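You operate a simulated robot arm through the tools that you are given. There is no shell and no other tool.

You run a simulated robot arm. Do the job below in one go: nothing can be reset, and whatever is moved stays where it is left.

Task
Slide both hot lumps off the cooling board with the small turning paddle and cover the red one.
Fine: No jaws or hands on hot sugar; red to square 1, green to 3; paddle back; use the copper dome; yellow lump and tin dome stay.

Only the result counts: the job must be done as asked and must still hold three seconds after the hand-in. Knocking over, shifting, dropping, spilling or breaking anything else fails it. A push-on lid holds only when it is set on centred and level and pressed home; a screw cap is set on level and turned clockwise until tight.

Robot
A 7-joint arm with a two-finger parallel gripper, fixed in place. Base frame: the origin is at the foot of the arm, x ahead of it, y to its left, z up; the work surface is at about z = 920. Readings come in mm, degrees, newtons and seconds.
With the tool pointing down near the work surface it reaches from about 280 to 680 mm from the base axis. Its first joint turns from -66.0 to 66.0 degrees. Payload 1.57 kg.
The tool frame sits at the grasp point between the pads (the TCP): z along the fingers, y along the line on which they close. The tips reach 30 mm beyond it. The gripper opens to 110 mm. The fingers are 24 mm wide and 12 mm thick; the gripper's body (48 by 112 mm) begins 78 mm behind the TCP.
Orientation is that of the tool frame in the base frame, as a unit quaternion [x, y, z, w]. With the fingers straight down and closing along the base's y, the tool's x points along the base's -x, its y along +y and its z along -z.

Tools
- The arm moves only by the tool servo_tool. Its argument "motion" is a list of rows, each an object (a shift or turn left out is 0, a gripper value left out holds the last) with "travel": the shift along the tool's x, y, z in mm, a list of three; "rot": the turn, a rotation vector about the tool's x, y, z in degrees, a list of three. In form: [{"travel": [tx, ty, tz], "rot": [ax, ay, az]}, ...]. A call has 1 to 20 rows; each row is the pose to reach, as a shift and turn from the pose commanded when the call began, along the tool's axes at that moment. "gripper" is the closure in counts, from 0 (fully open) to 255 (shut), set as the call begins (left out, the last holds). A row lasts 0.2 s, in which the tool goes at most 50 mm and 8.6 degrees; a call with a longer step from one row to the next is refused whole, and so is a gripper value outside its range. A pose out of reach is approached as far as the arm can. The call stops where the force on the tool passes 40 N (or 10 N more than at its start, if that is more) or the arm is blocked; 0.2 s more then pass. Each finger travels about 108 mm/s and halts on what it meets, pressing with about 30 N; the grip force reading is that of the motor and also rises with nothing between the fingers. The clock runs only during rows and for 0.2 s after the last one: add rows that repeat a pose to give the fingers time. The reply holds the time, the measured pose of the TCP, the force on the tool along the base axes, the opening and the grip force, in the units named above and with some noise, with the torque about the TCP (base axes, N m) and any sound that the robot's microphone picked up.
- Cameras (640 x 400 px; columns grow to the right, rows downward): "scene" is fixed at [141.6, -380, 1426.8]; the picture's right is [0.91, -0.42, 0.00], its down [-0.19, -0.42, -0.88] and it looks along [0.37, 0.80, -0.47] (base axes); focal length 282 px, centre (320, 200). "wrist" rides on the gripper at [70, 16, -141] in the tool frame; the picture's right is [-0.23, 0.97, 0.00], its down [-0.86, -0.20, -0.48] and it looks along [-0.47, -0.11, 0.88] (tool axes); focal length 222 px, centre (320, 200). There is no depth. A picture from a camera that has moved, and an enlarged one, comes with that camera's place and axes in the base frame and with its lens. The place of the scene camera against the robot may be out by one fixed shift of up to 18 mm in any direction.
- get_image(camera): a new picture of that camera. No time passes.
- enlarge(camera, box): a new picture of the part [left, top, right, bottom] of that camera's present view, enlarged. No time passes.
- close_job(): hands the job in; it is judged then, once.

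Nothing tells you positions but the pictures and the camera data. Unless the task says otherwise, let go and move clear before handing in.

The tools are called after "Emit:" by a JSON object that holds its "api" and its "payload". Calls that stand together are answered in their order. servo_tool: Moves the arm, as the interface text tells. Its arguments: {"type":"object","properties":{"motion":{"type":"array","items":{"type":"object","properties":{"travel":{"type":"array","items":{"type":"number"}},"rot":{"type":"array","items":{"type":"number"}}}}},"gripper":{"type":"number"}},"required":["motion"]} The other tools are called the same way: get_image (camera) takes a picture; enlarge (camera, box) takes an enlarged picture of a part of a camera's view; close_job () hands the job in.

At the start:

```text
time: 0.0
position: [374.8, 23.0, 1230.5]
tcp_rot: [0.001, 1.0, 0.0, 0.0]
wrist_force: [0.2, -0.2, 0.3]
ft_torque: [0.06, 0.02, 0.01]
opening: 110.1
grip_force: 0.1
```

scene: 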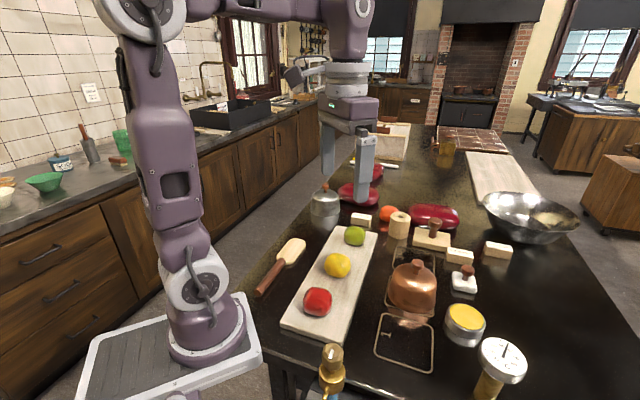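
wrist: 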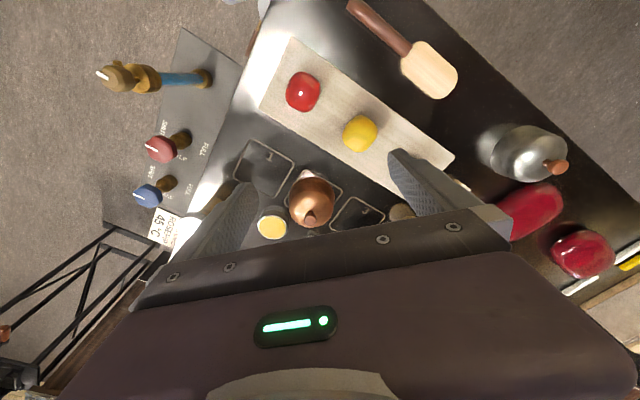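

I see a cooling board with red, yellow and green lumps, a wooden paddle to its left, a copper dome right of the board, and a tin dome farther back. I'll look closer before moving.

Emit:
{"api": "enlarge", "payload": {"camera": "scene", "box": [230, 170, 430, 370]}}

Emit:
{"api": "enlarge", "payload": {"camera": "scene", "box": [340, 170, 540, 390]}}

Emit:
{"api": "enlarge", "payload": {"camera": "wrist", "box": [150, 0, 480, 250]}}

```text
2.00 times, centred on (330, 270) of scene
camera zoom: at [141.6, -380.0, 1426.8], right [0.91, -0.42, 0.0], down [-0.19, -0.42, -0.88], along [0.37, 0.8, -0.47], focal length 565 px, centre (300, 60)
```

zoom: 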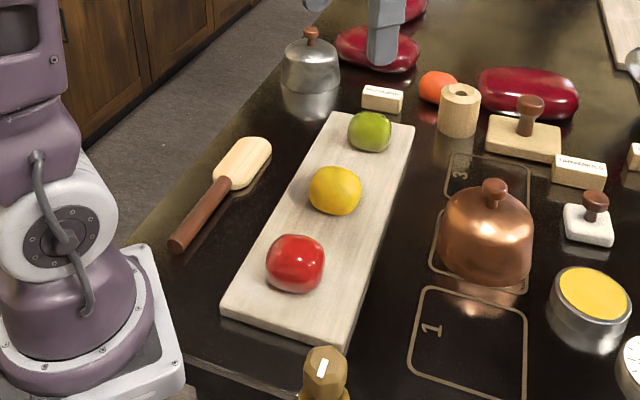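

```text
1.82 times, centred on (440, 280) of scene
camera zoom: at [141.6, -380.0, 1426.8], right [0.91, -0.42, 0.0], down [-0.19, -0.42, -0.88], along [0.37, 0.8, -0.47], focal length 513 px, centre (102, 54)
```

zoom: 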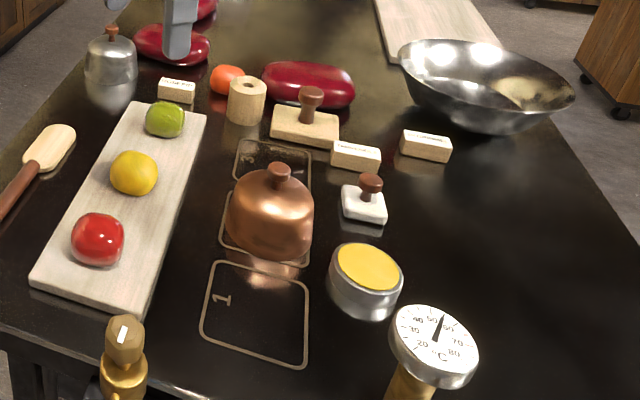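

```text
1.60 times, centred on (315, 125) of wrist
camera zoom: at [305.5, 38.2, 1372.6], right [0.23, 0.97, 0.0], down [0.86, -0.2, 0.48], along [0.47, -0.11, -0.88], focal length 355 px, centre (328, 320)
```

zoom: 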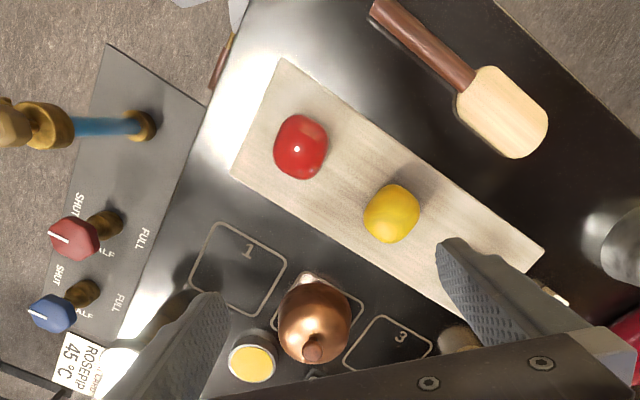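

The board, lumps and squares look aligned along a 45° diagonal, with the paddle parallel to the board on the arm's side. I'll zoom on the paddle and the far items before moving.

Emit:
{"api": "enlarge", "payload": {"camera": "scene", "box": [240, 220, 320, 310]}}

Emit:
{"api": "enlarge", "payload": {"camera": "scene", "box": [290, 215, 390, 325]}}

Emit:
{"api": "enlarge", "payload": {"camera": "scene", "box": [360, 200, 480, 380]}}

Emit:
{"api": "enlarge", "payload": {"camera": "wrist", "box": [330, 0, 480, 120]}}

```text
4.44 times, centred on (280, 265) of scene
camera zoom: at [141.6, -380.0, 1426.8], right [0.91, -0.42, 0.0], down [-0.19, -0.42, -0.88], along [0.37, 0.8, -0.47], focal length 1255 px, centre (498, -89)
```

zoom: 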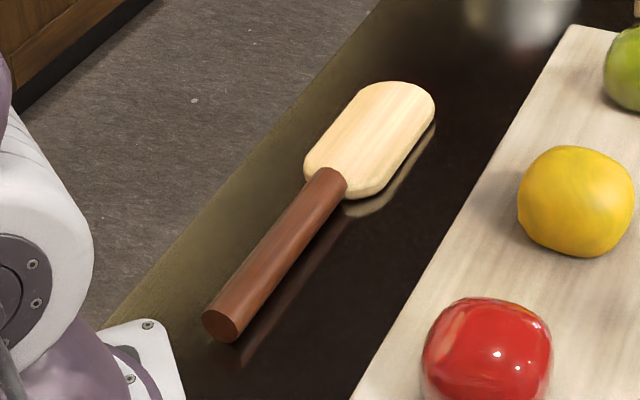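

```text
3.64 times, centred on (340, 270) of scene
camera zoom: at [141.6, -380.0, 1426.8], right [0.91, -0.42, 0.0], down [-0.19, -0.42, -0.88], along [0.37, 0.8, -0.47], focal length 1027 px, centre (247, -54)
```

zoom: 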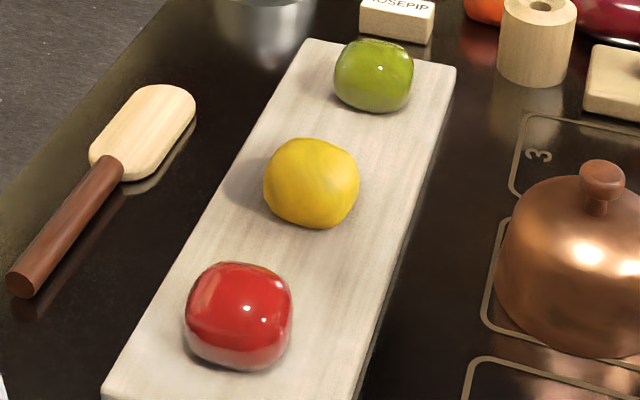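

```text
2.22 times, centred on (420, 290) of scene
camera zoom: at [141.6, -380.0, 1426.8], right [0.91, -0.42, 0.0], down [-0.19, -0.42, -0.88], along [0.37, 0.8, -0.47], focal length 627 px, centre (98, 0)
```

zoom: 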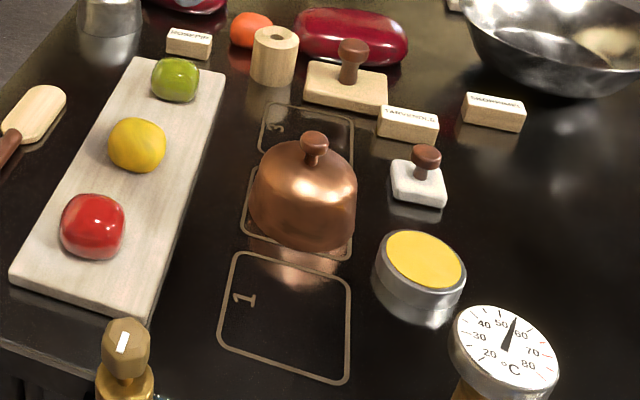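

```text
3.33 times, centred on (405, 60) of wrist
camera zoom: at [305.5, 38.2, 1372.6], right [0.23, 0.97, 0.0], down [0.86, -0.2, 0.48], along [0.47, -0.11, -0.88], focal length 740 px, centre (37, 667)
```

zoom: 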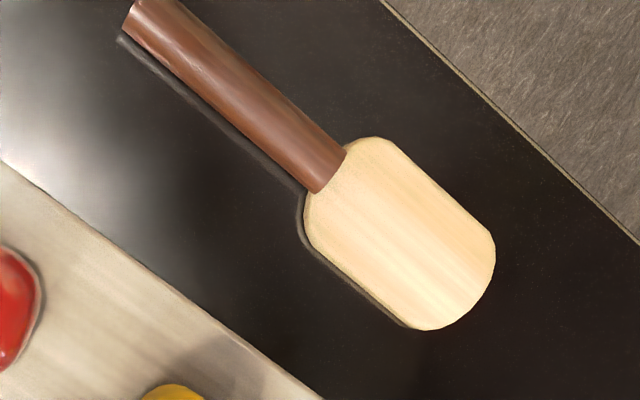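

I take the paddle handle to run from about (219,106) to (301,188), its blade tip near (369,254), and the handle axis at z≈932. Next I move above the handle just behind the blade, turning so the fingers close across it.

Emit:
{"api": "servo_tool", "payload": {"motion": [{"travel": [14, 26, 20], "rot": [0, 0, -7.5]}, {"travel": [28, 52, 40], "rot": [0, 0, -15]}, {"travel": [42, 77, 65], "rot": [0, 0, -22.5]}, {"travel": [56, 103, 90], "rot": [0, 0, -30]}, {"travel": [70, 128, 115], "rot": [0, 0, -37.5]}, {"travel": [84.8, 154, 140], "rot": [0, 0, -45]}, {"travel": [84.8, 154, 140], "rot": [0, 0, -45]}], "gripper": 110}}

Emit:
{"api": "get_image", "payload": {"camera": "wrist"}}

Emit:
{"api": "get_image", "payload": {"camera": "scene"}}

```text
time: 1.6
position: [289.4, 175.8, 1090.1]
tcp_rot: [-0.384, 0.923, 0.0, 0.0]
wrist_force: [0.2, -0.7, 0.0]
ft_torque: [-0.03, 0.01, -0.04]
opening: 62.5
grip_force: 0.0
```

```text
taken
camera wrist: at [229.3, 138.0, 1231.6], right [-0.53, 0.85, 0.0], down [0.74, 0.46, 0.48], along [0.41, 0.25, -0.88], focal length 222 px, centre (320, 200)
```

wrist: 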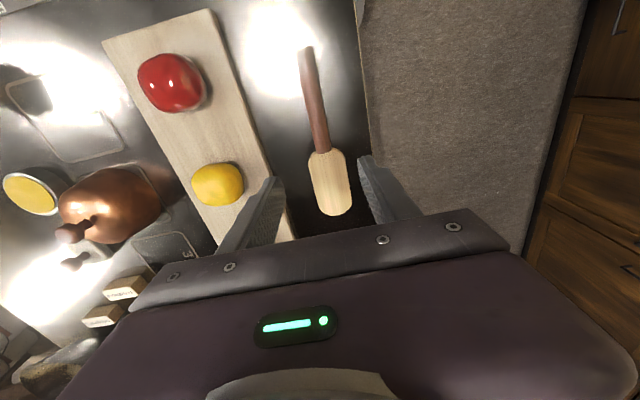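

```text
taken
```

scene: 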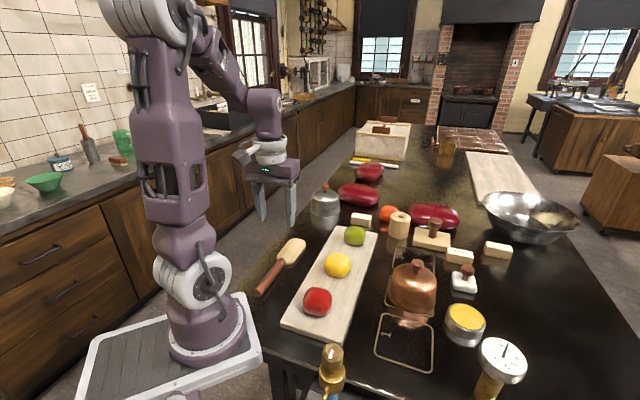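

Emit:
{"api": "enlarge", "payload": {"camera": "wrist", "box": [260, 30, 400, 230]}}

Emit:
{"api": "enlarge", "payload": {"camera": "wrist", "box": [90, 0, 280, 250]}}

Emit:
{"api": "enlarge", "payload": {"camera": "wrist", "box": [0, 50, 200, 290]}}

```text
2.00 times, centred on (330, 130) of wrist
camera zoom: at [229.3, 138.0, 1231.6], right [-0.53, 0.85, 0.0], down [0.74, 0.46, 0.48], along [0.41, 0.25, -0.88], focal length 444 px, centre (300, 340)
```

zoom: 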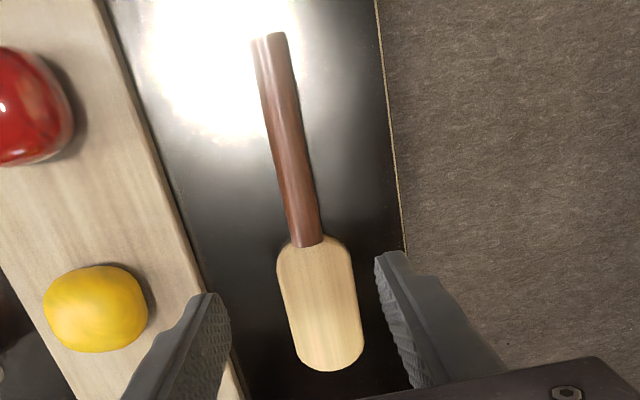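

```text
1.60 times, centred on (185, 125) of wrist
camera zoom: at [229.3, 138.0, 1231.6], right [-0.53, 0.85, 0.0], down [0.74, 0.46, 0.48], along [0.41, 0.25, -0.88], focal length 355 px, centre (536, 320)
```

zoom: 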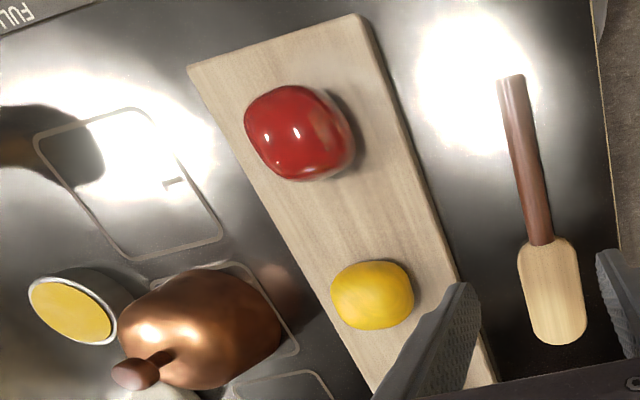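

```text
1.67 times, centred on (100, 170) of wrist
camera zoom: at [229.3, 138.0, 1231.6], right [-0.53, 0.85, 0.0], down [0.74, 0.46, 0.48], along [0.41, 0.25, -0.88], focal length 370 px, centre (687, 250)
```

zoom: 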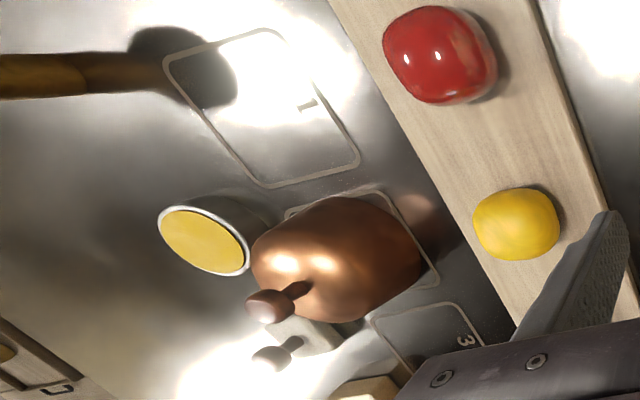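

The TCP is over the handle just behind the blade. I lower straight down so the fingertips straddle the handle, stopping a few mm above the surface.

Emit:
{"api": "servo_tool", "payload": {"motion": [{"travel": [0, 0, 30]}, {"travel": [0, 0, 60]}, {"travel": [0, 0, 85]}, {"travel": [0, 0, 105]}, {"travel": [0, 0, 120]}, {"travel": [0, 0, 130]}, {"travel": [0, 0, 135]}, {"travel": [0, 0, 135]}], "gripper": 110}}

Emit:
{"api": "get_image", "payload": {"camera": "wrist"}}

Emit:
{"api": "enlarge", "payload": {"camera": "scene", "box": [230, 180, 370, 320]}}

```text
time: 3.4
position: [290.5, 174.7, 955.0]
tcp_rot: [-0.383, 0.924, 0.0, 0.0]
wrist_force: [-0.1, 0.8, -0.2]
ft_torque: [-0.01, -0.04, 0.01]
opening: 62.8
grip_force: 0.1
```

```text
taken
camera wrist: at [229.9, 138.0, 1097.6], right [-0.53, 0.85, 0.0], down [0.75, 0.46, 0.48], along [0.41, 0.25, -0.88], focal length 222 px, centre (320, 200)
```

wrist: 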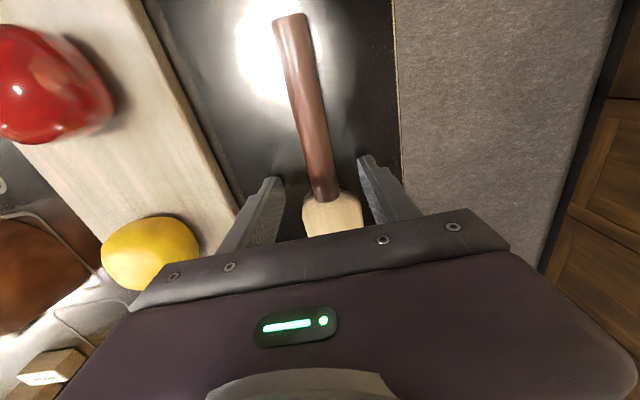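

```text
2.86 times, centred on (300, 250) of scene
camera zoom: at [141.6, -380.0, 1426.8], right [0.91, -0.42, 0.0], down [-0.19, -0.42, -0.88], along [0.37, 0.8, -0.47], focal length 807 px, centre (377, 57)
```

zoom: 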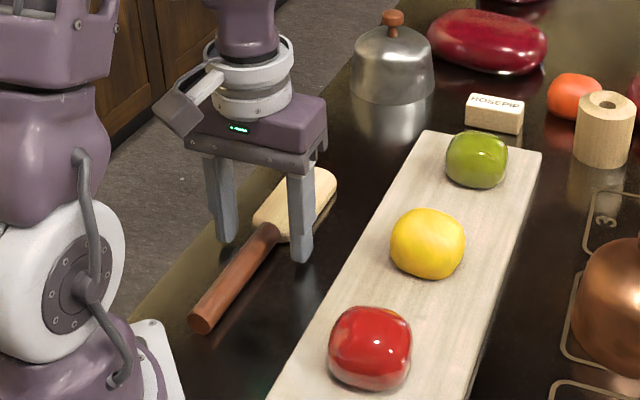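

The fingers straddle the handle just behind the blade shoulder. I back off 8 mm along the handle for clearance from the shoulder, go down 2 mm, then close.

Emit:
{"api": "servo_tool", "payload": {"motion": [{"travel": [4, 0, 1]}, {"travel": [8, 0, 2]}, {"travel": [8, 0, 2]}], "gripper": 110}}

Emit:
{"api": "servo_tool", "payload": {"motion": [{"travel": [0, 0, 0]}, {"travel": [0, 0, 0]}, {"travel": [0, 0, 0]}, {"travel": [0, 0, 0]}, {"travel": [0, 0, 0]}], "gripper": 255}}

Emit:
{"api": "get_image", "payload": {"camera": "wrist"}}

Emit:
{"api": "enlarge", "payload": {"camera": "scene", "box": [230, 180, 370, 320]}}

```text
time: 4.2
position: [284.9, 170.3, 953.7]
tcp_rot: [-0.383, 0.924, 0.001, 0.0]
wrist_force: [0.3, -0.2, 0.0]
ft_torque: [0.02, -0.01, -0.01]
opening: 62.6
grip_force: 0.2
```

```text
time: 5.4
position: [284.1, 170.5, 954.1]
tcp_rot: [-0.383, 0.924, -0.001, 0.0]
wrist_force: [0.1, 0.1, 1.5]
ft_torque: [0.06, -0.02, 0.09]
opening: 21.1
grip_force: 29.6
```

```text
taken
camera wrist: at [223.8, 132.5, 1095.8], right [-0.53, 0.85, 0.0], down [0.75, 0.46, 0.48], along [0.41, 0.25, -0.88], focal length 222 px, centre (320, 200)
```

wrist: 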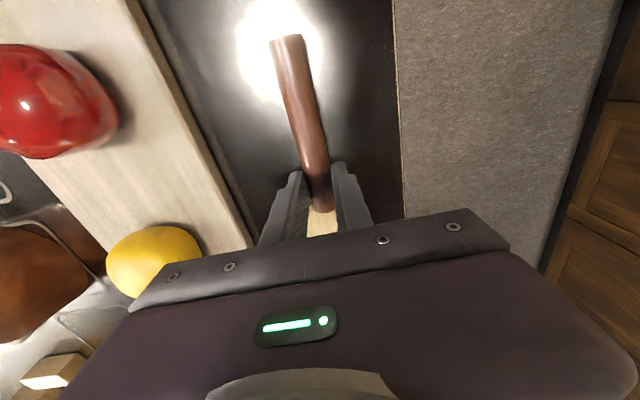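

```text
2.86 times, centred on (300, 250) of scene
camera zoom: at [141.6, -380.0, 1426.8], right [0.91, -0.42, 0.0], down [-0.19, -0.42, -0.88], along [0.37, 0.8, -0.47], focal length 807 px, centre (377, 57)
```

zoom: 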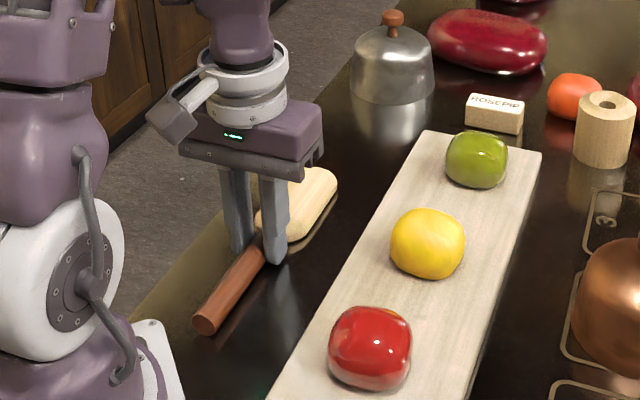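

The paddle handle is gripped (opening 21 mm). I note its home pose as TCP (284, 170.5, 954) with the blade toward +x+y. Now I lift straight up and check the hold.

Emit:
{"api": "servo_tool", "payload": {"motion": [{"travel": [0, 0, -10]}, {"travel": [0, 0, -30]}, {"travel": [0, 0, -60]}, {"travel": [0, 0, -95]}, {"travel": [0, 0, -130]}, {"travel": [0, 0, -150]}, {"travel": [0, 0, -150]}], "gripper": 255}}

Emit:
{"api": "get_image", "payload": {"camera": "wrist"}}

Emit:
{"api": "enlarge", "payload": {"camera": "scene", "box": [200, 120, 360, 280]}}

```text
time: 7.0
position: [284.9, 170.0, 1103.1]
tcp_rot: [-0.383, 0.924, -0.001, 0.0]
wrist_force: [0.6, -0.1, -0.2]
ft_torque: [0.02, -0.01, -0.01]
opening: 0.2
grip_force: 21.5
```

```text
taken
camera wrist: at [223.9, 131.9, 1245.3], right [-0.53, 0.85, 0.0], down [0.75, 0.46, 0.48], along [0.41, 0.25, -0.88], focal length 222 px, centre (320, 200)
```

wrist: 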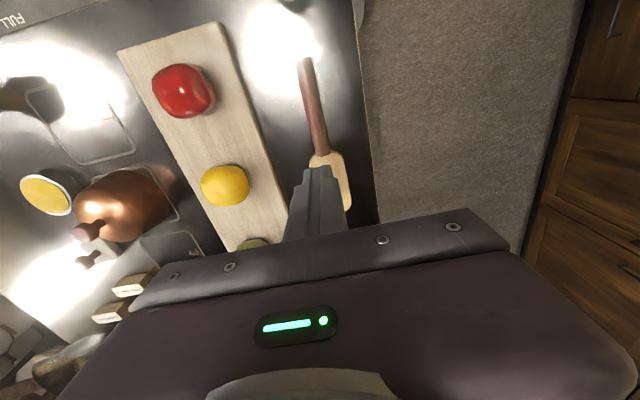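

```text
2.50 times, centred on (280, 200) of scene
camera zoom: at [141.6, -380.0, 1426.8], right [0.91, -0.42, 0.0], down [-0.19, -0.42, -0.88], along [0.37, 0.8, -0.47], focal length 706 px, centre (420, 200)
```

zoom: 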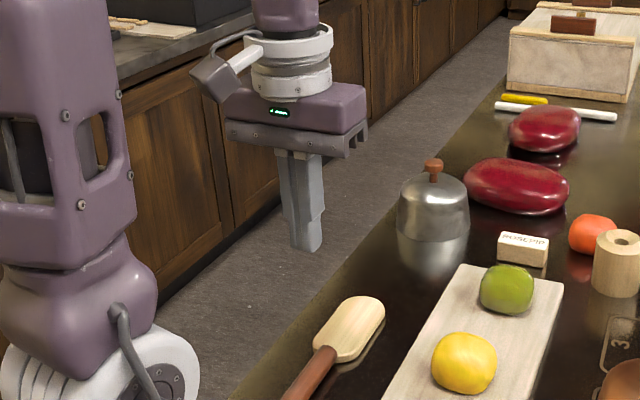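

The paddle slipped out because the fingertips were too high on the round handle. I'll check where the paddle lies now, then regrip lower.

Emit:
{"api": "enlarge", "payload": {"camera": "wrist", "box": [260, 30, 400, 230]}}

Emit:
{"api": "enlarge", "payload": {"camera": "scene", "box": [240, 220, 320, 310]}}

Emit:
{"api": "enlarge", "payload": {"camera": "scene", "box": [260, 150, 300, 190]}}

```text
2.00 times, centred on (330, 130) of wrist
camera zoom: at [223.9, 131.9, 1245.3], right [-0.53, 0.85, 0.0], down [0.75, 0.46, 0.48], along [0.41, 0.25, -0.88], focal length 444 px, centre (300, 340)
```

zoom: 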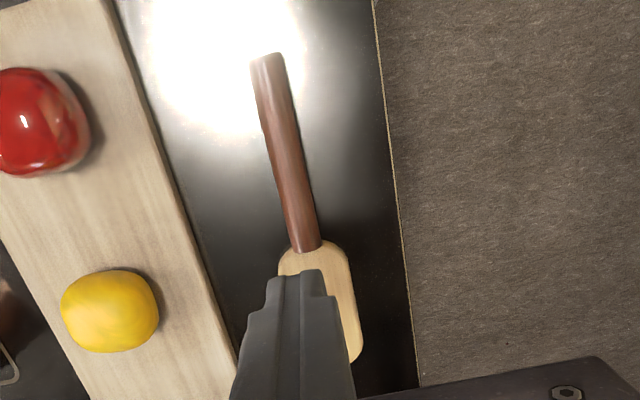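

```text
4.44 times, centred on (280, 265) of scene
camera zoom: at [141.6, -380.0, 1426.8], right [0.91, -0.42, 0.0], down [-0.19, -0.42, -0.88], along [0.37, 0.8, -0.47], focal length 1255 px, centre (498, -89)
```

zoom: 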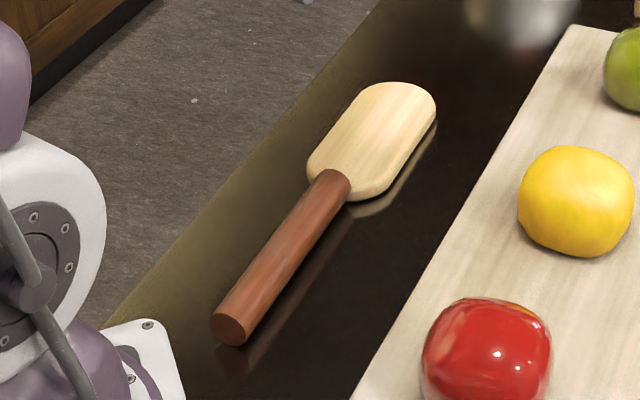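

```text
10.00 times, centred on (280, 170) of scene
camera zoom: at [141.6, -380.0, 1426.8], right [0.91, -0.42, 0.0], down [-0.19, -0.42, -0.88], along [0.37, 0.8, -0.47], focal length 2823 px, centre (720, 500)
```

zoom: 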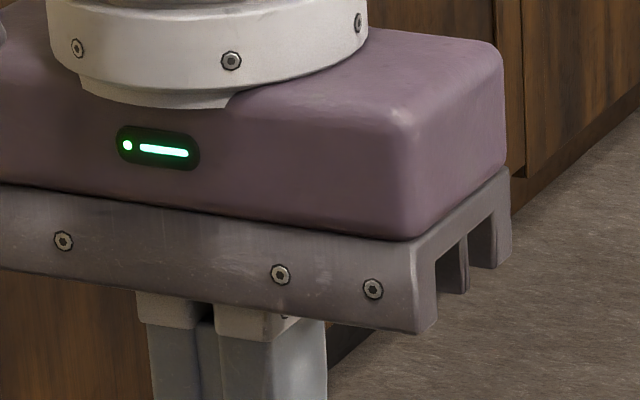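

The paddle barely moved. I reopen, come down again a bit nearer the blade, and this time feel for the surface so the grip is deeper on the handle.

Emit:
{"api": "servo_tool", "payload": {"motion": [{"travel": [-2, 0, 0]}, {"travel": [-5.3, -1, 20]}, {"travel": [-5.3, -1, 50]}, {"travel": [-5.3, -1, 80]}, {"travel": [-5.3, -1, 110]}, {"travel": [-5.3, -1, 132]}, {"travel": [-5.3, -1, 144]}, {"travel": [-5.3, -1, 149]}, {"travel": [-5.3, -1, 149]}], "gripper": 110}}

Emit:
{"api": "servo_tool", "payload": {"motion": [{"travel": [0, 0, 1]}, {"travel": [0, 0, 2]}, {"travel": [0, 0, 3]}, {"travel": [0, 0, 3]}]}}

```text
time: 9.0
position: [288.6, 173.6, 955.2]
tcp_rot: [-0.383, 0.924, 0.0, 0.0]
wrist_force: [-0.1, -0.2, -0.7]
ft_torque: [0.02, -0.04, -0.01]
opening: 62.9
grip_force: 0.2
```

```text
time: 10.0
position: [287.7, 172.4, 951.9]
tcp_rot: [-0.382, 0.924, 0.0, 0.001]
wrist_force: [0.8, -0.6, -0.4]
ft_torque: [-0.01, -0.03, 0.0]
opening: 62.5
grip_force: 0.1
```

Emit:
{"api": "servo_tool", "payload": {"motion": [{"travel": [0, 0, 0.5]}, {"travel": [0, 0, 1]}, {"travel": [0, 0, 1]}]}}

Emit:
{"api": "enlarge", "payload": {"camera": "scene", "box": [260, 210, 320, 280]}}

```text
time: 10.8
position: [288.4, 173.1, 950.7]
tcp_rot: [-0.383, 0.924, 0.0, 0.0]
wrist_force: [-0.4, -0.6, 0.8]
ft_torque: [-0.04, 0.01, 0.01]
opening: 62.5
grip_force: 0.0
```

```text
5.71 times, centred on (290, 245) of scene
camera zoom: at [141.6, -380.0, 1426.8], right [0.91, -0.42, 0.0], down [-0.19, -0.42, -0.88], along [0.37, 0.8, -0.47], focal length 1613 px, centre (491, -57)
```

zoom: 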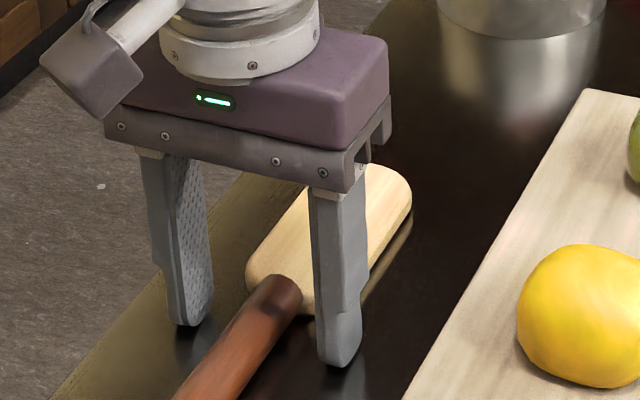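

Emit:
{"api": "servo_tool", "payload": {"motion": [{"travel": [0, 0, 0]}, {"travel": [0, 0, 0]}, {"travel": [0, 0, 0]}, {"travel": [0, 0, 0]}, {"travel": [0, 0, 0]}, {"travel": [0, 0, 0]}], "gripper": 255}}

Emit:
{"api": "servo_tool", "payload": {"motion": [{"travel": [0, 0, -2]}, {"travel": [0, 0, -5]}, {"travel": [0, 0, -8]}, {"travel": [0, 0, -12]}, {"travel": [0, 0, -12]}, {"travel": [0, 0, -12]}]}}

Emit:
{"api": "enlarge", "payload": {"camera": "scene", "box": [240, 200, 320, 300]}}

```text
time: 12.2
position: [288.4, 174.7, 950.9]
tcp_rot: [-0.382, 0.924, 0.0, -0.001]
wrist_force: [0.5, 1.5, 1.5]
ft_torque: [0.04, -0.04, 0.07]
opening: 20.8
grip_force: 30.1
```

```text
time: 13.6
position: [288.6, 173.3, 963.3]
tcp_rot: [-0.383, 0.924, 0.0, -0.001]
wrist_force: [-0.8, -0.1, -0.9]
ft_torque: [0.03, 0.02, -0.02]
opening: 20.8
grip_force: 29.4
```

```text
4.00 times, centred on (280, 250) of scene
camera zoom: at [141.6, -380.0, 1426.8], right [0.91, -0.42, 0.0], down [-0.19, -0.42, -0.88], along [0.37, 0.8, -0.47], focal length 1129 px, centre (480, 0)
```

zoom: 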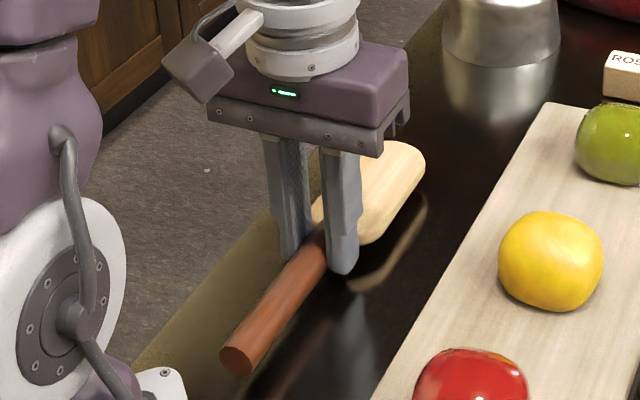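

The paddle now lifts with the gripper (opening steady at 20.8 mm). I raise it smoothly and check again.

Emit:
{"api": "servo_tool", "payload": {"motion": [{"travel": [0, 0, -8]}, {"travel": [0, 0, -18]}, {"travel": [0, 0, -30]}, {"travel": [0, 0, -45]}, {"travel": [0, 0, -60]}, {"travel": [0, 0, -75]}, {"travel": [0, 0, -90]}, {"travel": [0, 0, -105]}, {"travel": [0, 0, -120]}, {"travel": [0, 0, -132]}, {"travel": [0, 0, -138]}, {"travel": [0, 0, -138]}]}}

Emit:
{"api": "get_image", "payload": {"camera": "scene"}}

Emit:
{"api": "get_image", "payload": {"camera": "wrist"}}

```text
time: 16.2
position: [288.9, 172.9, 1101.9]
tcp_rot: [-0.383, 0.924, 0.0, 0.0]
wrist_force: [-0.7, -0.7, -0.6]
ft_torque: [-0.01, 0.02, 0.01]
opening: 20.6
grip_force: 29.9
```

```text
taken
```

scene: 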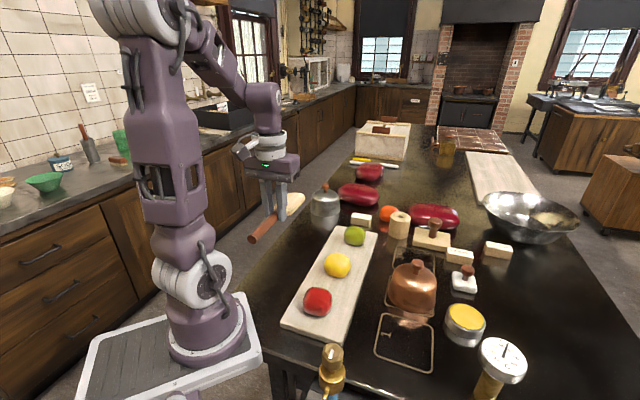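

```text
taken
camera wrist: at [228.2, 135.5, 1242.7], right [-0.53, 0.85, 0.0], down [0.75, 0.46, 0.48], along [0.41, 0.25, -0.88], focal length 222 px, centre (320, 200)
```

wrist: 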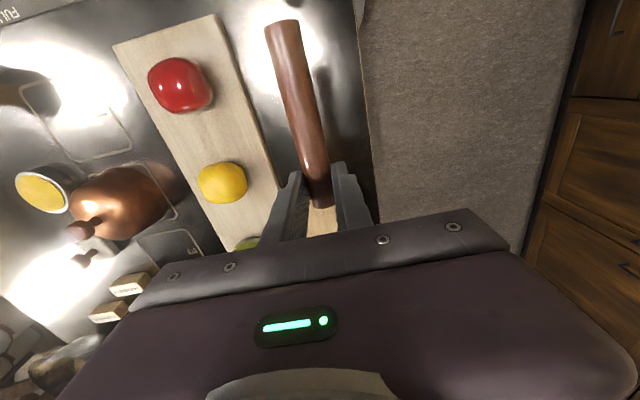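

The hold is good and the paddle is level. I carry it high over the squares, turning the blade toward +x−y, to inspect square 3 and the green lump from above.

Emit:
{"api": "servo_tool", "payload": {"motion": [{"travel": [-4, -10, -20], "rot": [0, 0, 7.5]}, {"travel": [-12, -30, -40], "rot": [0, 0, 15]}, {"travel": [-21, -50, -60], "rot": [0, 0, 22.5]}, {"travel": [-30, -72, -80], "rot": [0, 0, 30]}, {"travel": [-39, -94, -95], "rot": [0, 0, 37.5]}, {"travel": [-48, -116, -100], "rot": [0, 0, 45]}, {"travel": [-57, -138, -100], "rot": [0, 0, 52.5]}, {"travel": [-66, -160, -100], "rot": [0, 0, 60]}, {"travel": [-75, -182, -100], "rot": [0, 0, 67.5]}, {"travel": [-84, -204, -100], "rot": [0, 0, 75]}, {"travel": [-93, -226, -100], "rot": [0, 0, 82.5]}, {"travel": [-103, -248, -100], "rot": [0, 0, 90]}, {"travel": [-103, -248, -100], "rot": [0, 0, 90]}]}}

Emit:
{"api": "get_image", "payload": {"camera": "wrist"}}

Emit:
{"api": "get_image", "payload": {"camera": "scene"}}

```text
time: 19.0
position: [537.7, 68.8, 1201.1]
tcp_rot: [0.383, 0.924, 0.0, 0.0]
wrist_force: [0.1, 0.4, 0.3]
ft_torque: [0.02, 0.01, -0.01]
opening: 21.0
grip_force: 30.2
```

```text
taken
camera wrist: at [500.2, 130.7, 1343.2], right [0.85, 0.53, 0.0], down [0.46, -0.75, 0.48], along [0.25, -0.41, -0.88], focal length 222 px, centre (320, 200)
```

wrist: 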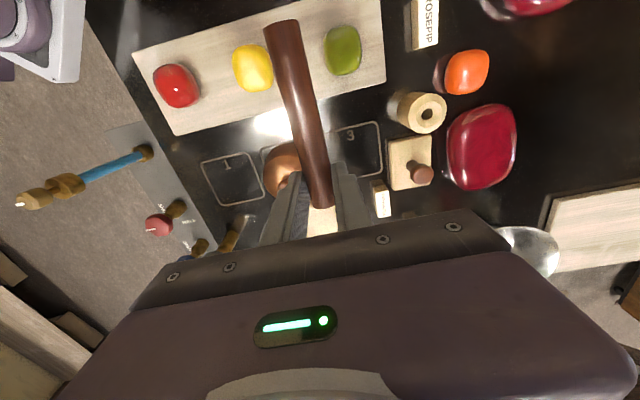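

```text
taken
```

scene: 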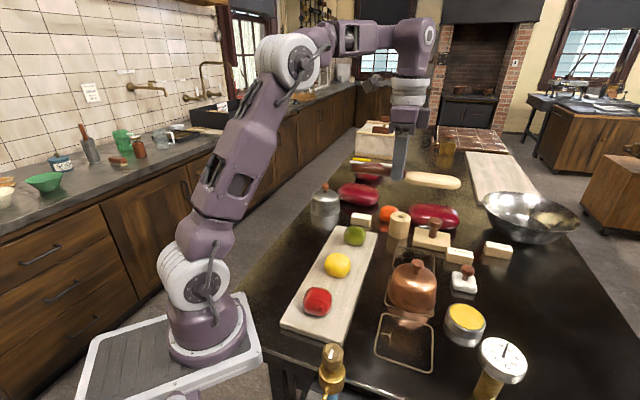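

Excellent overhead view: all three lumps, the board and squares 1 and 3 are visible. I zoom for accurate measurements.

Emit:
{"api": "enlarge", "payload": {"camera": "wrist", "box": [120, 0, 280, 220]}}

Emit:
{"api": "enlarge", "payload": {"camera": "wrist", "box": [300, 0, 450, 220]}}

Emit:
{"api": "enlarge", "payload": {"camera": "wrist", "box": [120, 0, 400, 170]}}

```text
1.82 times, centred on (200, 110) of wrist
camera zoom: at [500.2, 130.7, 1343.2], right [0.85, 0.53, 0.0], down [0.46, -0.75, 0.48], along [0.25, -0.41, -0.88], focal length 404 px, centre (538, 364)
```

zoom: 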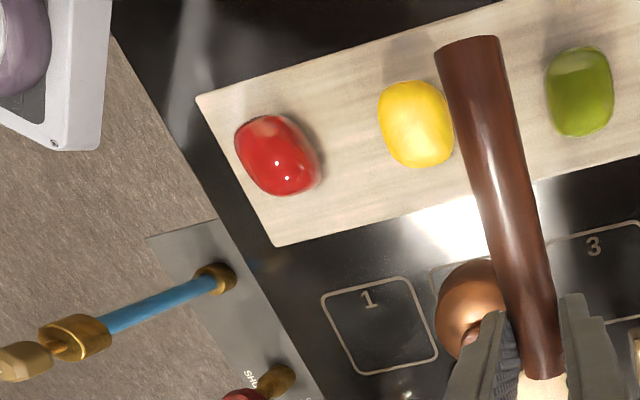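

```text
1.82 times, centred on (375, 110) of wrist
camera zoom: at [500.2, 130.7, 1343.2], right [0.85, 0.53, 0.0], down [0.46, -0.75, 0.48], along [0.25, -0.41, -0.88], focal length 404 px, centre (220, 364)
```

zoom: 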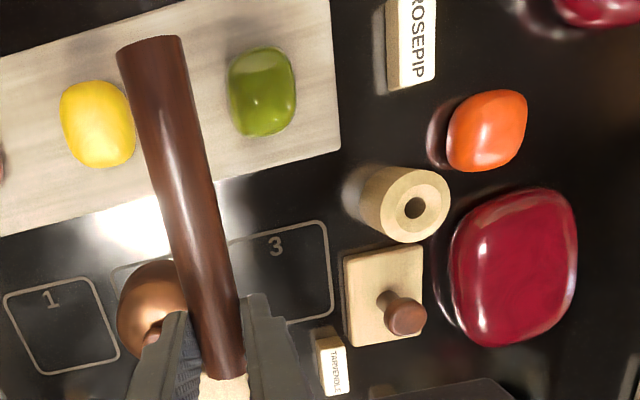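

```text
2.29 times, centred on (260, 85) of wrist
camera zoom: at [500.2, 130.7, 1343.2], right [0.85, 0.53, 0.0], down [0.46, -0.75, 0.48], along [0.25, -0.41, -0.88], focal length 508 px, centre (457, 463)
```

zoom: 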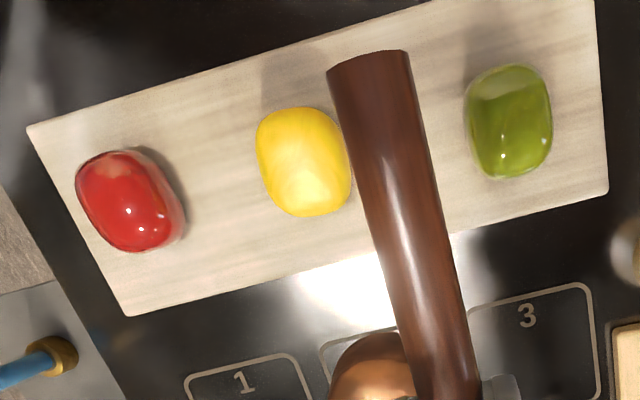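

Measured along the diagonal frame (s = along the board, w = across it, away from the arm): red is at (231,220), yellow at (354,226), green at (485,235), the front edge of the board at w≈289, square 1 at (229,400) and square 3 at (482,402). I now bring the paddle behind the green lump, blade tip pitched slightly down.

Emit:
{"api": "servo_tool", "payload": {"motion": [{"travel": [12, 3, 5]}, {"travel": [40, 9, 15]}, {"travel": [72, 16, 28], "rot": [0, 1, 0]}, {"travel": [104, 23, 40], "rot": [0, 3, 0]}, {"travel": [136, 30, 52], "rot": [0, 5, 0]}, {"travel": [168, 37, 65], "rot": [0, 7, 0]}, {"travel": [200, 44, 78], "rot": [0, 9, 0]}, {"travel": [232, 50, 90], "rot": [0, 10, 0]}, {"travel": [252, 54, 98], "rot": [0, 10, 0]}, {"travel": [259.6, 56, 101], "rot": [0, 10, 0]}, {"travel": [259.6, 56, 101], "rot": [0, 10, 0]}]}}

Emit:
{"api": "get_image", "payload": {"camera": "scene"}}

Emit:
{"api": "get_image", "payload": {"camera": "wrist"}}

```text
time: 21.4
position: [392.8, 294.0, 1099.3]
tcp_rot: [0.381, 0.92, 0.033, -0.081]
wrist_force: [0.4, 0.5, -2.1]
ft_torque: [0.03, 0.03, 0.01]
opening: 20.8
grip_force: 30.2
```

```text
taken
```

scene: 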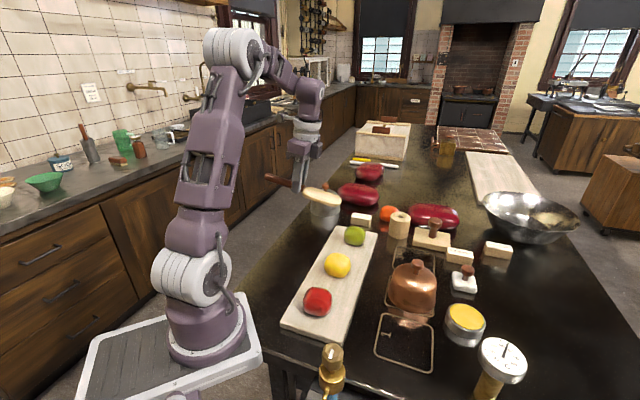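

```text
taken
camera wrist: at [372.9, 336.5, 1251.9], right [0.85, 0.53, -0.04], down [0.51, -0.8, 0.32], along [0.14, -0.29, -0.95], focal length 222 px, centre (320, 200)
```

wrist: 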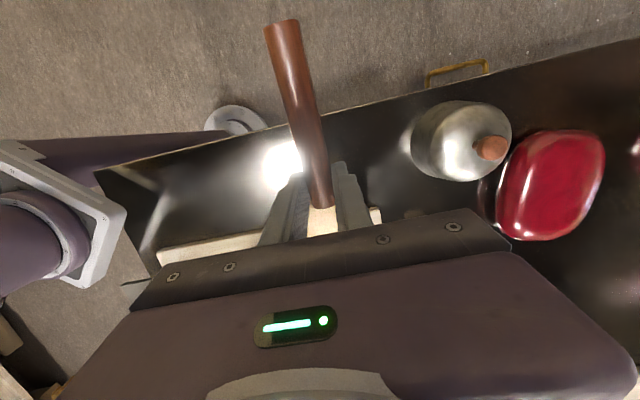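

Emit:
{"api": "servo_tool", "payload": {"motion": [{"travel": [-3.5, 0, 19.7]}, {"travel": [-8.7, 0, 49.2]}, {"travel": [-12.2, 0, 68.9]}, {"travel": [-14.8, 0, 83.7]}, {"travel": [-16.1, 0, 91.6]}, {"travel": [-16.1, 0, 91.6]}]}}

Emit:
{"api": "enlarge", "payload": {"camera": "scene", "box": [280, 180, 400, 300]}}

Emit:
{"api": "get_image", "payload": {"camera": "wrist"}}

```text
time: 22.8
position: [393.2, 293.8, 1003.7]
tcp_rot: [0.381, 0.92, 0.033, -0.08]
wrist_force: [0.7, -0.4, -1.3]
ft_torque: [0.01, 0.02, -0.03]
opening: 20.7
grip_force: 30.0
```

```text
3.33 times, centred on (340, 240) of scene
camera zoom: at [141.6, -380.0, 1426.8], right [0.91, -0.42, 0.0], down [-0.19, -0.42, -0.88], along [0.37, 0.8, -0.47], focal length 941 px, centre (253, 67)
```

zoom: 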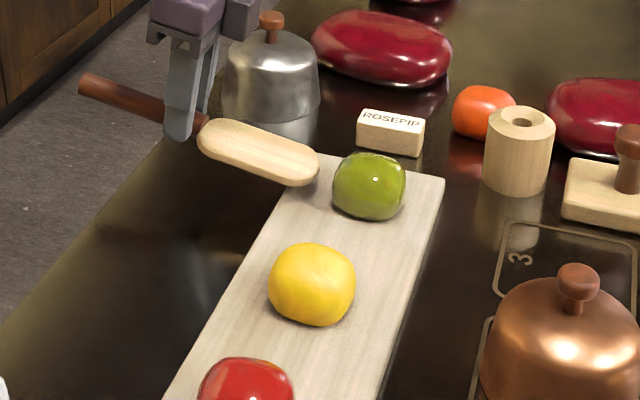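

```text
taken
camera wrist: at [373.2, 336.8, 1158.1], right [0.85, 0.53, -0.04], down [0.51, -0.8, 0.32], along [0.14, -0.29, -0.95], focal length 222 px, centre (320, 200)
```

wrist: 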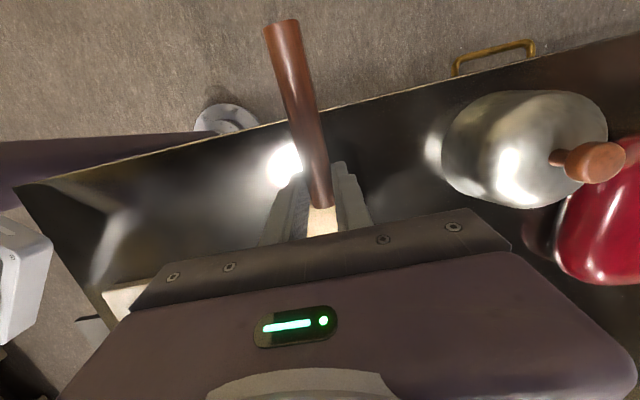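

The tip lines up behind the green lump at mid-height. I push slowly toward the board's front edge, about 65 mm, then look.

Emit:
{"api": "servo_tool", "payload": {"motion": [{"travel": [-4.9, 0, -0.9]}, {"travel": [-9.8, 0, -1.7]}, {"travel": [-14.8, 0, -2.6]}, {"travel": [-19.7, 0, -3.5]}, {"travel": [-24.6, 0, -4.3]}, {"travel": [-29.5, 0, -5.2]}, {"travel": [-34.5, 0, -6.1]}, {"travel": [-39.4, 0, -6.9]}, {"travel": [-44.3, 0, -7.8]}, {"travel": [-49.2, 0, -8.7]}, {"travel": [-49.2, 0, -8.7]}]}}

Emit:
{"api": "enlarge", "payload": {"camera": "scene", "box": [300, 180, 420, 300]}}

```text
time: 25.2
position: [428.6, 258.2, 1006.3]
tcp_rot: [0.38, 0.921, 0.033, -0.081]
wrist_force: [0.2, 0.3, -1.4]
ft_torque: [0.01, 0.01, 0.01]
opening: 20.7
grip_force: 29.8
```

```text
3.33 times, centred on (360, 240) of scene
camera zoom: at [141.6, -380.0, 1426.8], right [0.91, -0.42, 0.0], down [-0.19, -0.42, -0.88], along [0.37, 0.8, -0.47], focal length 941 px, centre (187, 67)
```

zoom: 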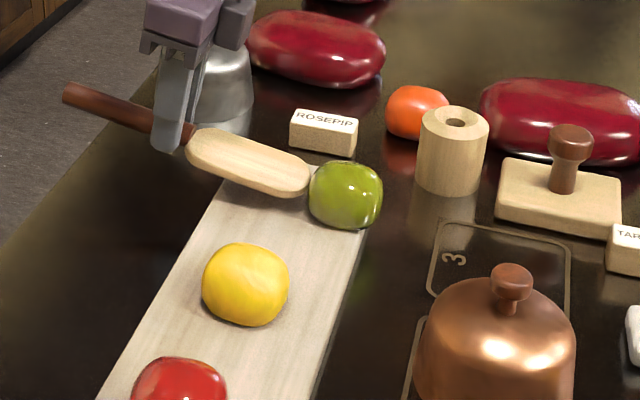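

Emit:
{"api": "servo_tool", "payload": {"motion": [{"travel": [-3.9, 0, -0.7]}, {"travel": [-7.9, 0, -1.4]}, {"travel": [-11.8, 0, -2.1]}, {"travel": [-15.8, 0, -2.8]}, {"travel": [-19.7, 0, -3.5]}, {"travel": [-19.7, 0, -3.5]}]}}

Emit:
{"api": "enlarge", "payload": {"camera": "scene", "box": [300, 180, 420, 300]}}

```text
time: 26.6
position: [442.8, 245.3, 1006.8]
tcp_rot: [0.381, 0.921, 0.033, -0.081]
wrist_force: [-0.3, 0.1, -0.4]
ft_torque: [0.01, 0.01, 0.01]
opening: 21.0
grip_force: 30.4
```

```text
3.33 times, centred on (360, 240) of scene
camera zoom: at [141.6, -380.0, 1426.8], right [0.91, -0.42, 0.0], down [-0.19, -0.42, -0.88], along [0.37, 0.8, -0.47], focal length 941 px, centre (187, 67)
```

zoom: 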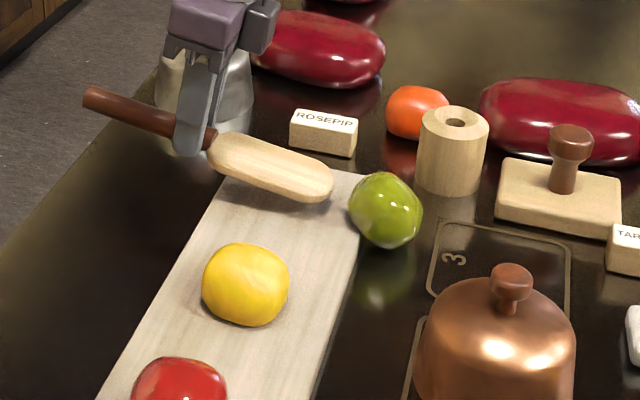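

The green lump has tipped gently over the board edge and rests there. I lower the blade tip about 16 mm for the surface level and keep pushing slowly.

Emit:
{"api": "servo_tool", "payload": {"motion": [{"travel": [-1.4, 0, 7.9]}, {"travel": [-2.8, 0, 15.8]}, {"travel": [-2.8, 0, 15.8]}]}}

Emit:
{"api": "servo_tool", "payload": {"motion": [{"travel": [-4.9, 0, -0.9]}, {"travel": [-9.8, 0, -1.7]}, {"travel": [-14.8, 0, -2.6]}, {"travel": [-19.7, 0, -3.5]}, {"travel": [-24.6, 0, -4.3]}, {"travel": [-29.5, 0, -5.2]}, {"travel": [-34.5, 0, -6.1]}, {"travel": [-39.4, 0, -6.9]}, {"travel": [-39.4, 0, -6.9]}]}}

Emit:
{"api": "enlarge", "payload": {"camera": "scene", "box": [320, 180, 440, 300]}}

```text
time: 27.4
position: [441.7, 245.1, 990.2]
tcp_rot: [0.381, 0.92, 0.033, -0.08]
wrist_force: [-0.4, 0.2, 1.3]
ft_torque: [-0.19, -0.13, -0.05]
opening: 21.0
grip_force: 29.6
```

```text
time: 29.4
position: [470.1, 215.3, 990.7]
tcp_rot: [0.381, 0.92, 0.033, -0.08]
wrist_force: [-0.5, -0.4, -1.6]
ft_torque: [0.01, 0.03, -0.01]
opening: 20.8
grip_force: 29.7
```

```text
3.33 times, centred on (380, 240) of scene
camera zoom: at [141.6, -380.0, 1426.8], right [0.91, -0.42, 0.0], down [-0.19, -0.42, -0.88], along [0.37, 0.8, -0.47], focal length 941 px, centre (120, 67)
```

zoom: 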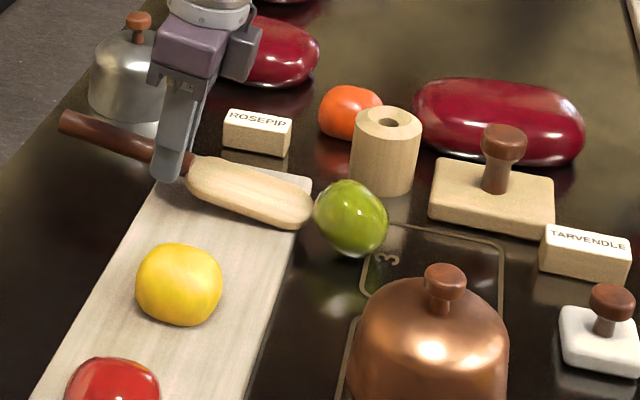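

Emit:
{"api": "servo_tool", "payload": {"motion": [{"travel": [-4.9, 0, -0.9]}, {"travel": [-9.8, 0, -1.7]}, {"travel": [-14.8, 0, -2.6]}, {"travel": [-19.7, 0, -3.5]}, {"travel": [-24.6, 0, -4.3]}, {"travel": [-29.5, 0, -5.2]}, {"travel": [-34.5, 0, -6.1]}, {"travel": [-39.4, 0, -6.9]}, {"travel": [-39.4, 0, -6.9]}]}}

Emit:
{"api": "enlarge", "payload": {"camera": "scene", "box": [330, 180, 450, 300]}}

```text
time: 31.4
position: [498.7, 188.1, 990.1]
tcp_rot: [0.382, 0.92, 0.033, -0.08]
wrist_force: [0.5, -0.3, -1.3]
ft_torque: [0.03, 0.02, -0.03]
opening: 20.9
grip_force: 30.2
```

```text
3.33 times, centred on (390, 240) of scene
camera zoom: at [141.6, -380.0, 1426.8], right [0.91, -0.42, 0.0], down [-0.19, -0.42, -0.88], along [0.37, 0.8, -0.47], focal length 941 px, centre (87, 67)
```

zoom: 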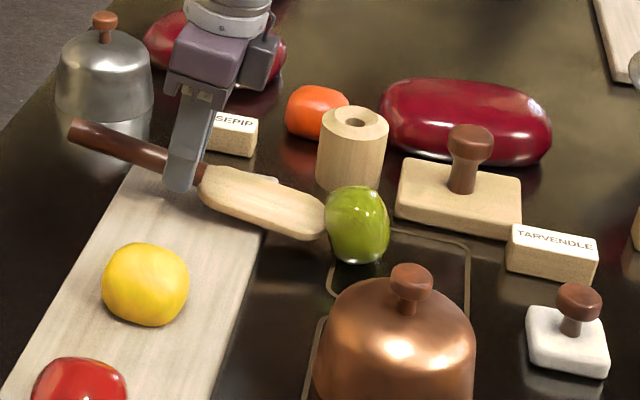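

Emit:
{"api": "servo_tool", "payload": {"motion": [{"travel": [-4.9, 0, -0.9]}, {"travel": [-9.8, 0, -1.7]}, {"travel": [-14.8, 0, -2.6]}, {"travel": [-19.7, 0, -3.5]}, {"travel": [-24.6, 0, -4.3]}, {"travel": [-28.6, 0, -5.0]}, {"travel": [-32.5, 0, -5.7]}, {"travel": [-35.5, 0, -6.2]}, {"travel": [-35.5, 0, -6.2]}]}}

Emit:
{"api": "enlarge", "payload": {"camera": "scene", "box": [340, 180, 460, 300]}}

```text
time: 33.4
position: [524.5, 162.0, 989.9]
tcp_rot: [0.382, 0.92, 0.034, -0.08]
wrist_force: [-0.1, -0.4, -0.6]
ft_torque: [0.03, 0.01, -0.03]
opening: 20.8
grip_force: 29.6
```

```text
3.33 times, centred on (400, 240) of scene
camera zoom: at [141.6, -380.0, 1426.8], right [0.91, -0.42, 0.0], down [-0.19, -0.42, -0.88], along [0.37, 0.8, -0.47], focal length 941 px, centre (53, 67)
```

zoom: 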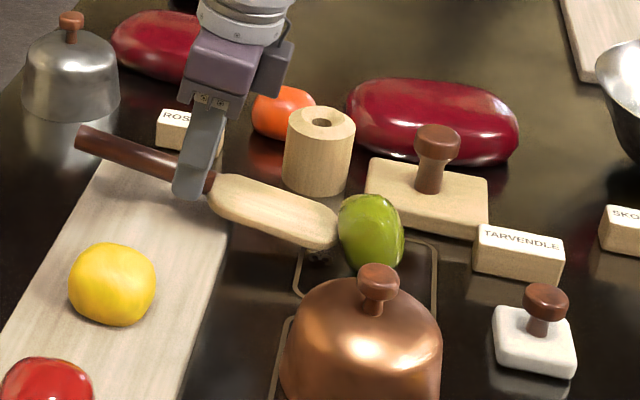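

The green lump seems to be over square 3. I back the blade off slowly and check where it settles.

Emit:
{"api": "servo_tool", "payload": {"motion": [{"travel": [1.0, 0, 0.2]}, {"travel": [3.0, 0, 0.5]}, {"travel": [6.9, 0, 1.2]}, {"travel": [11.8, 0, 2.1]}, {"travel": [19.7, 0, 3.5]}, {"travel": [29.5, 0, 5.2]}, {"travel": [39.4, 0, 6.9]}, {"travel": [39.4, 0, 6.9]}]}}

Emit:
{"api": "enlarge", "payload": {"camera": "scene", "box": [340, 180, 460, 300]}}

```text
time: 35.2
position: [495.5, 190.7, 992.0]
tcp_rot: [0.381, 0.92, 0.034, -0.081]
wrist_force: [-0.3, 0.7, -0.4]
ft_torque: [0.0, 0.02, -0.01]
opening: 20.8
grip_force: 30.3
```

```text
3.33 times, centred on (400, 240) of scene
camera zoom: at [141.6, -380.0, 1426.8], right [0.91, -0.42, 0.0], down [-0.19, -0.42, -0.88], along [0.37, 0.8, -0.47], focal length 941 px, centre (53, 67)
```

zoom: 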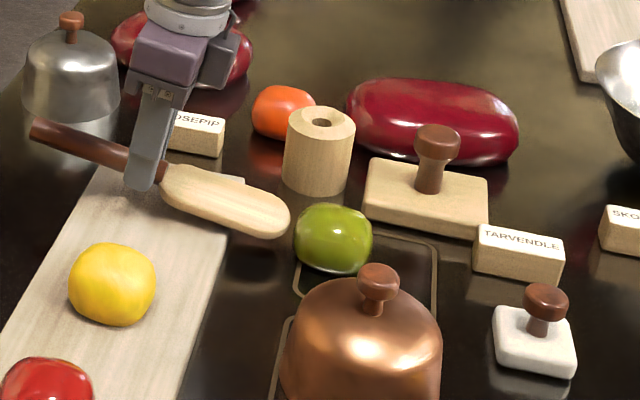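

When released, the lump rocked back and lies flat near w≈372, so it needs ~30 mm more. I'll push lower with a steeper blade so it slides instead of tipping.

Emit:
{"api": "servo_tool", "payload": {"motion": [{"travel": [2.7, 0, -15.3]}, {"travel": [5.2, 0, -29.5]}, {"travel": [-4.6, 0, -31.2], "rot": [0, 7.5, 0]}, {"travel": [-13.5, 0, -32.8], "rot": [0, 15, 0]}, {"travel": [-15, 0, -25], "rot": [0, 15, 0]}, {"travel": [-16, 0, -18.6], "rot": [0, 15, 0]}, {"travel": [-16, 0, -18.6], "rot": [0, 15, 0]}]}}

Emit:
{"api": "enlarge", "payload": {"camera": "scene", "box": [340, 180, 460, 300]}}

```text
time: 36.8
position: [508.8, 177.6, 1004.8]
tcp_rot: [0.373, 0.902, 0.083, -0.201]
wrist_force: [-0.1, -0.6, -0.7]
ft_torque: [0.0, 0.02, -0.02]
opening: 21.0
grip_force: 29.8
```

```text
3.33 times, centred on (400, 240) of scene
camera zoom: at [141.6, -380.0, 1426.8], right [0.91, -0.42, 0.0], down [-0.19, -0.42, -0.88], along [0.37, 0.8, -0.47], focal length 941 px, centre (53, 67)
```

zoom: 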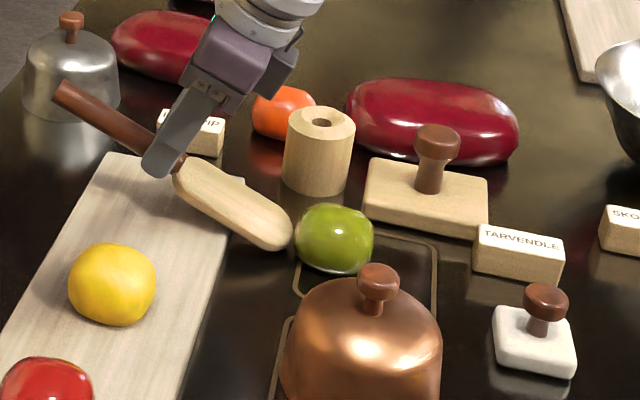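

Emit:
{"api": "servo_tool", "payload": {"motion": [{"travel": [-3.9, 0, -1.82]}, {"travel": [-7.8, 0, -3.64]}, {"travel": [-11.7, 0, -5.46]}, {"travel": [-15.6, 0, -7.28]}, {"travel": [-19.5, 0, -9.1]}, {"travel": [-19.5, 0, -9.1]}]}}

Emit:
{"api": "enlarge", "payload": {"camera": "scene", "box": [340, 180, 460, 300]}}

```text
time: 38.2
position: [523.7, 162.2, 1006.4]
tcp_rot: [0.373, 0.902, 0.083, -0.2]
wrist_force: [-0.5, -0.7, -0.5]
ft_torque: [0.04, 0.05, -0.03]
opening: 20.9
grip_force: 30.1
```

```text
3.33 times, centred on (400, 240) of scene
camera zoom: at [141.6, -380.0, 1426.8], right [0.91, -0.42, 0.0], down [-0.19, -0.42, -0.88], along [0.37, 0.8, -0.47], focal length 941 px, centre (53, 67)
```

zoom: 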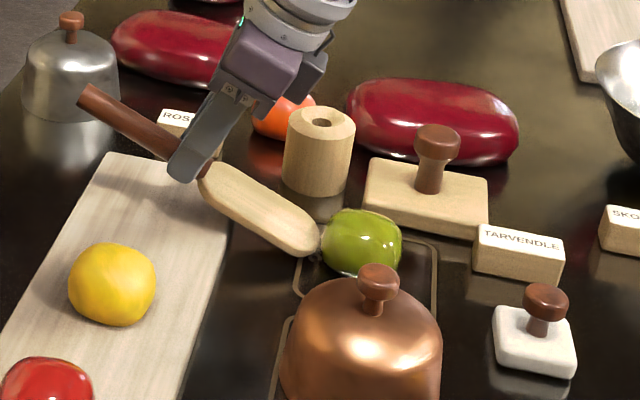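

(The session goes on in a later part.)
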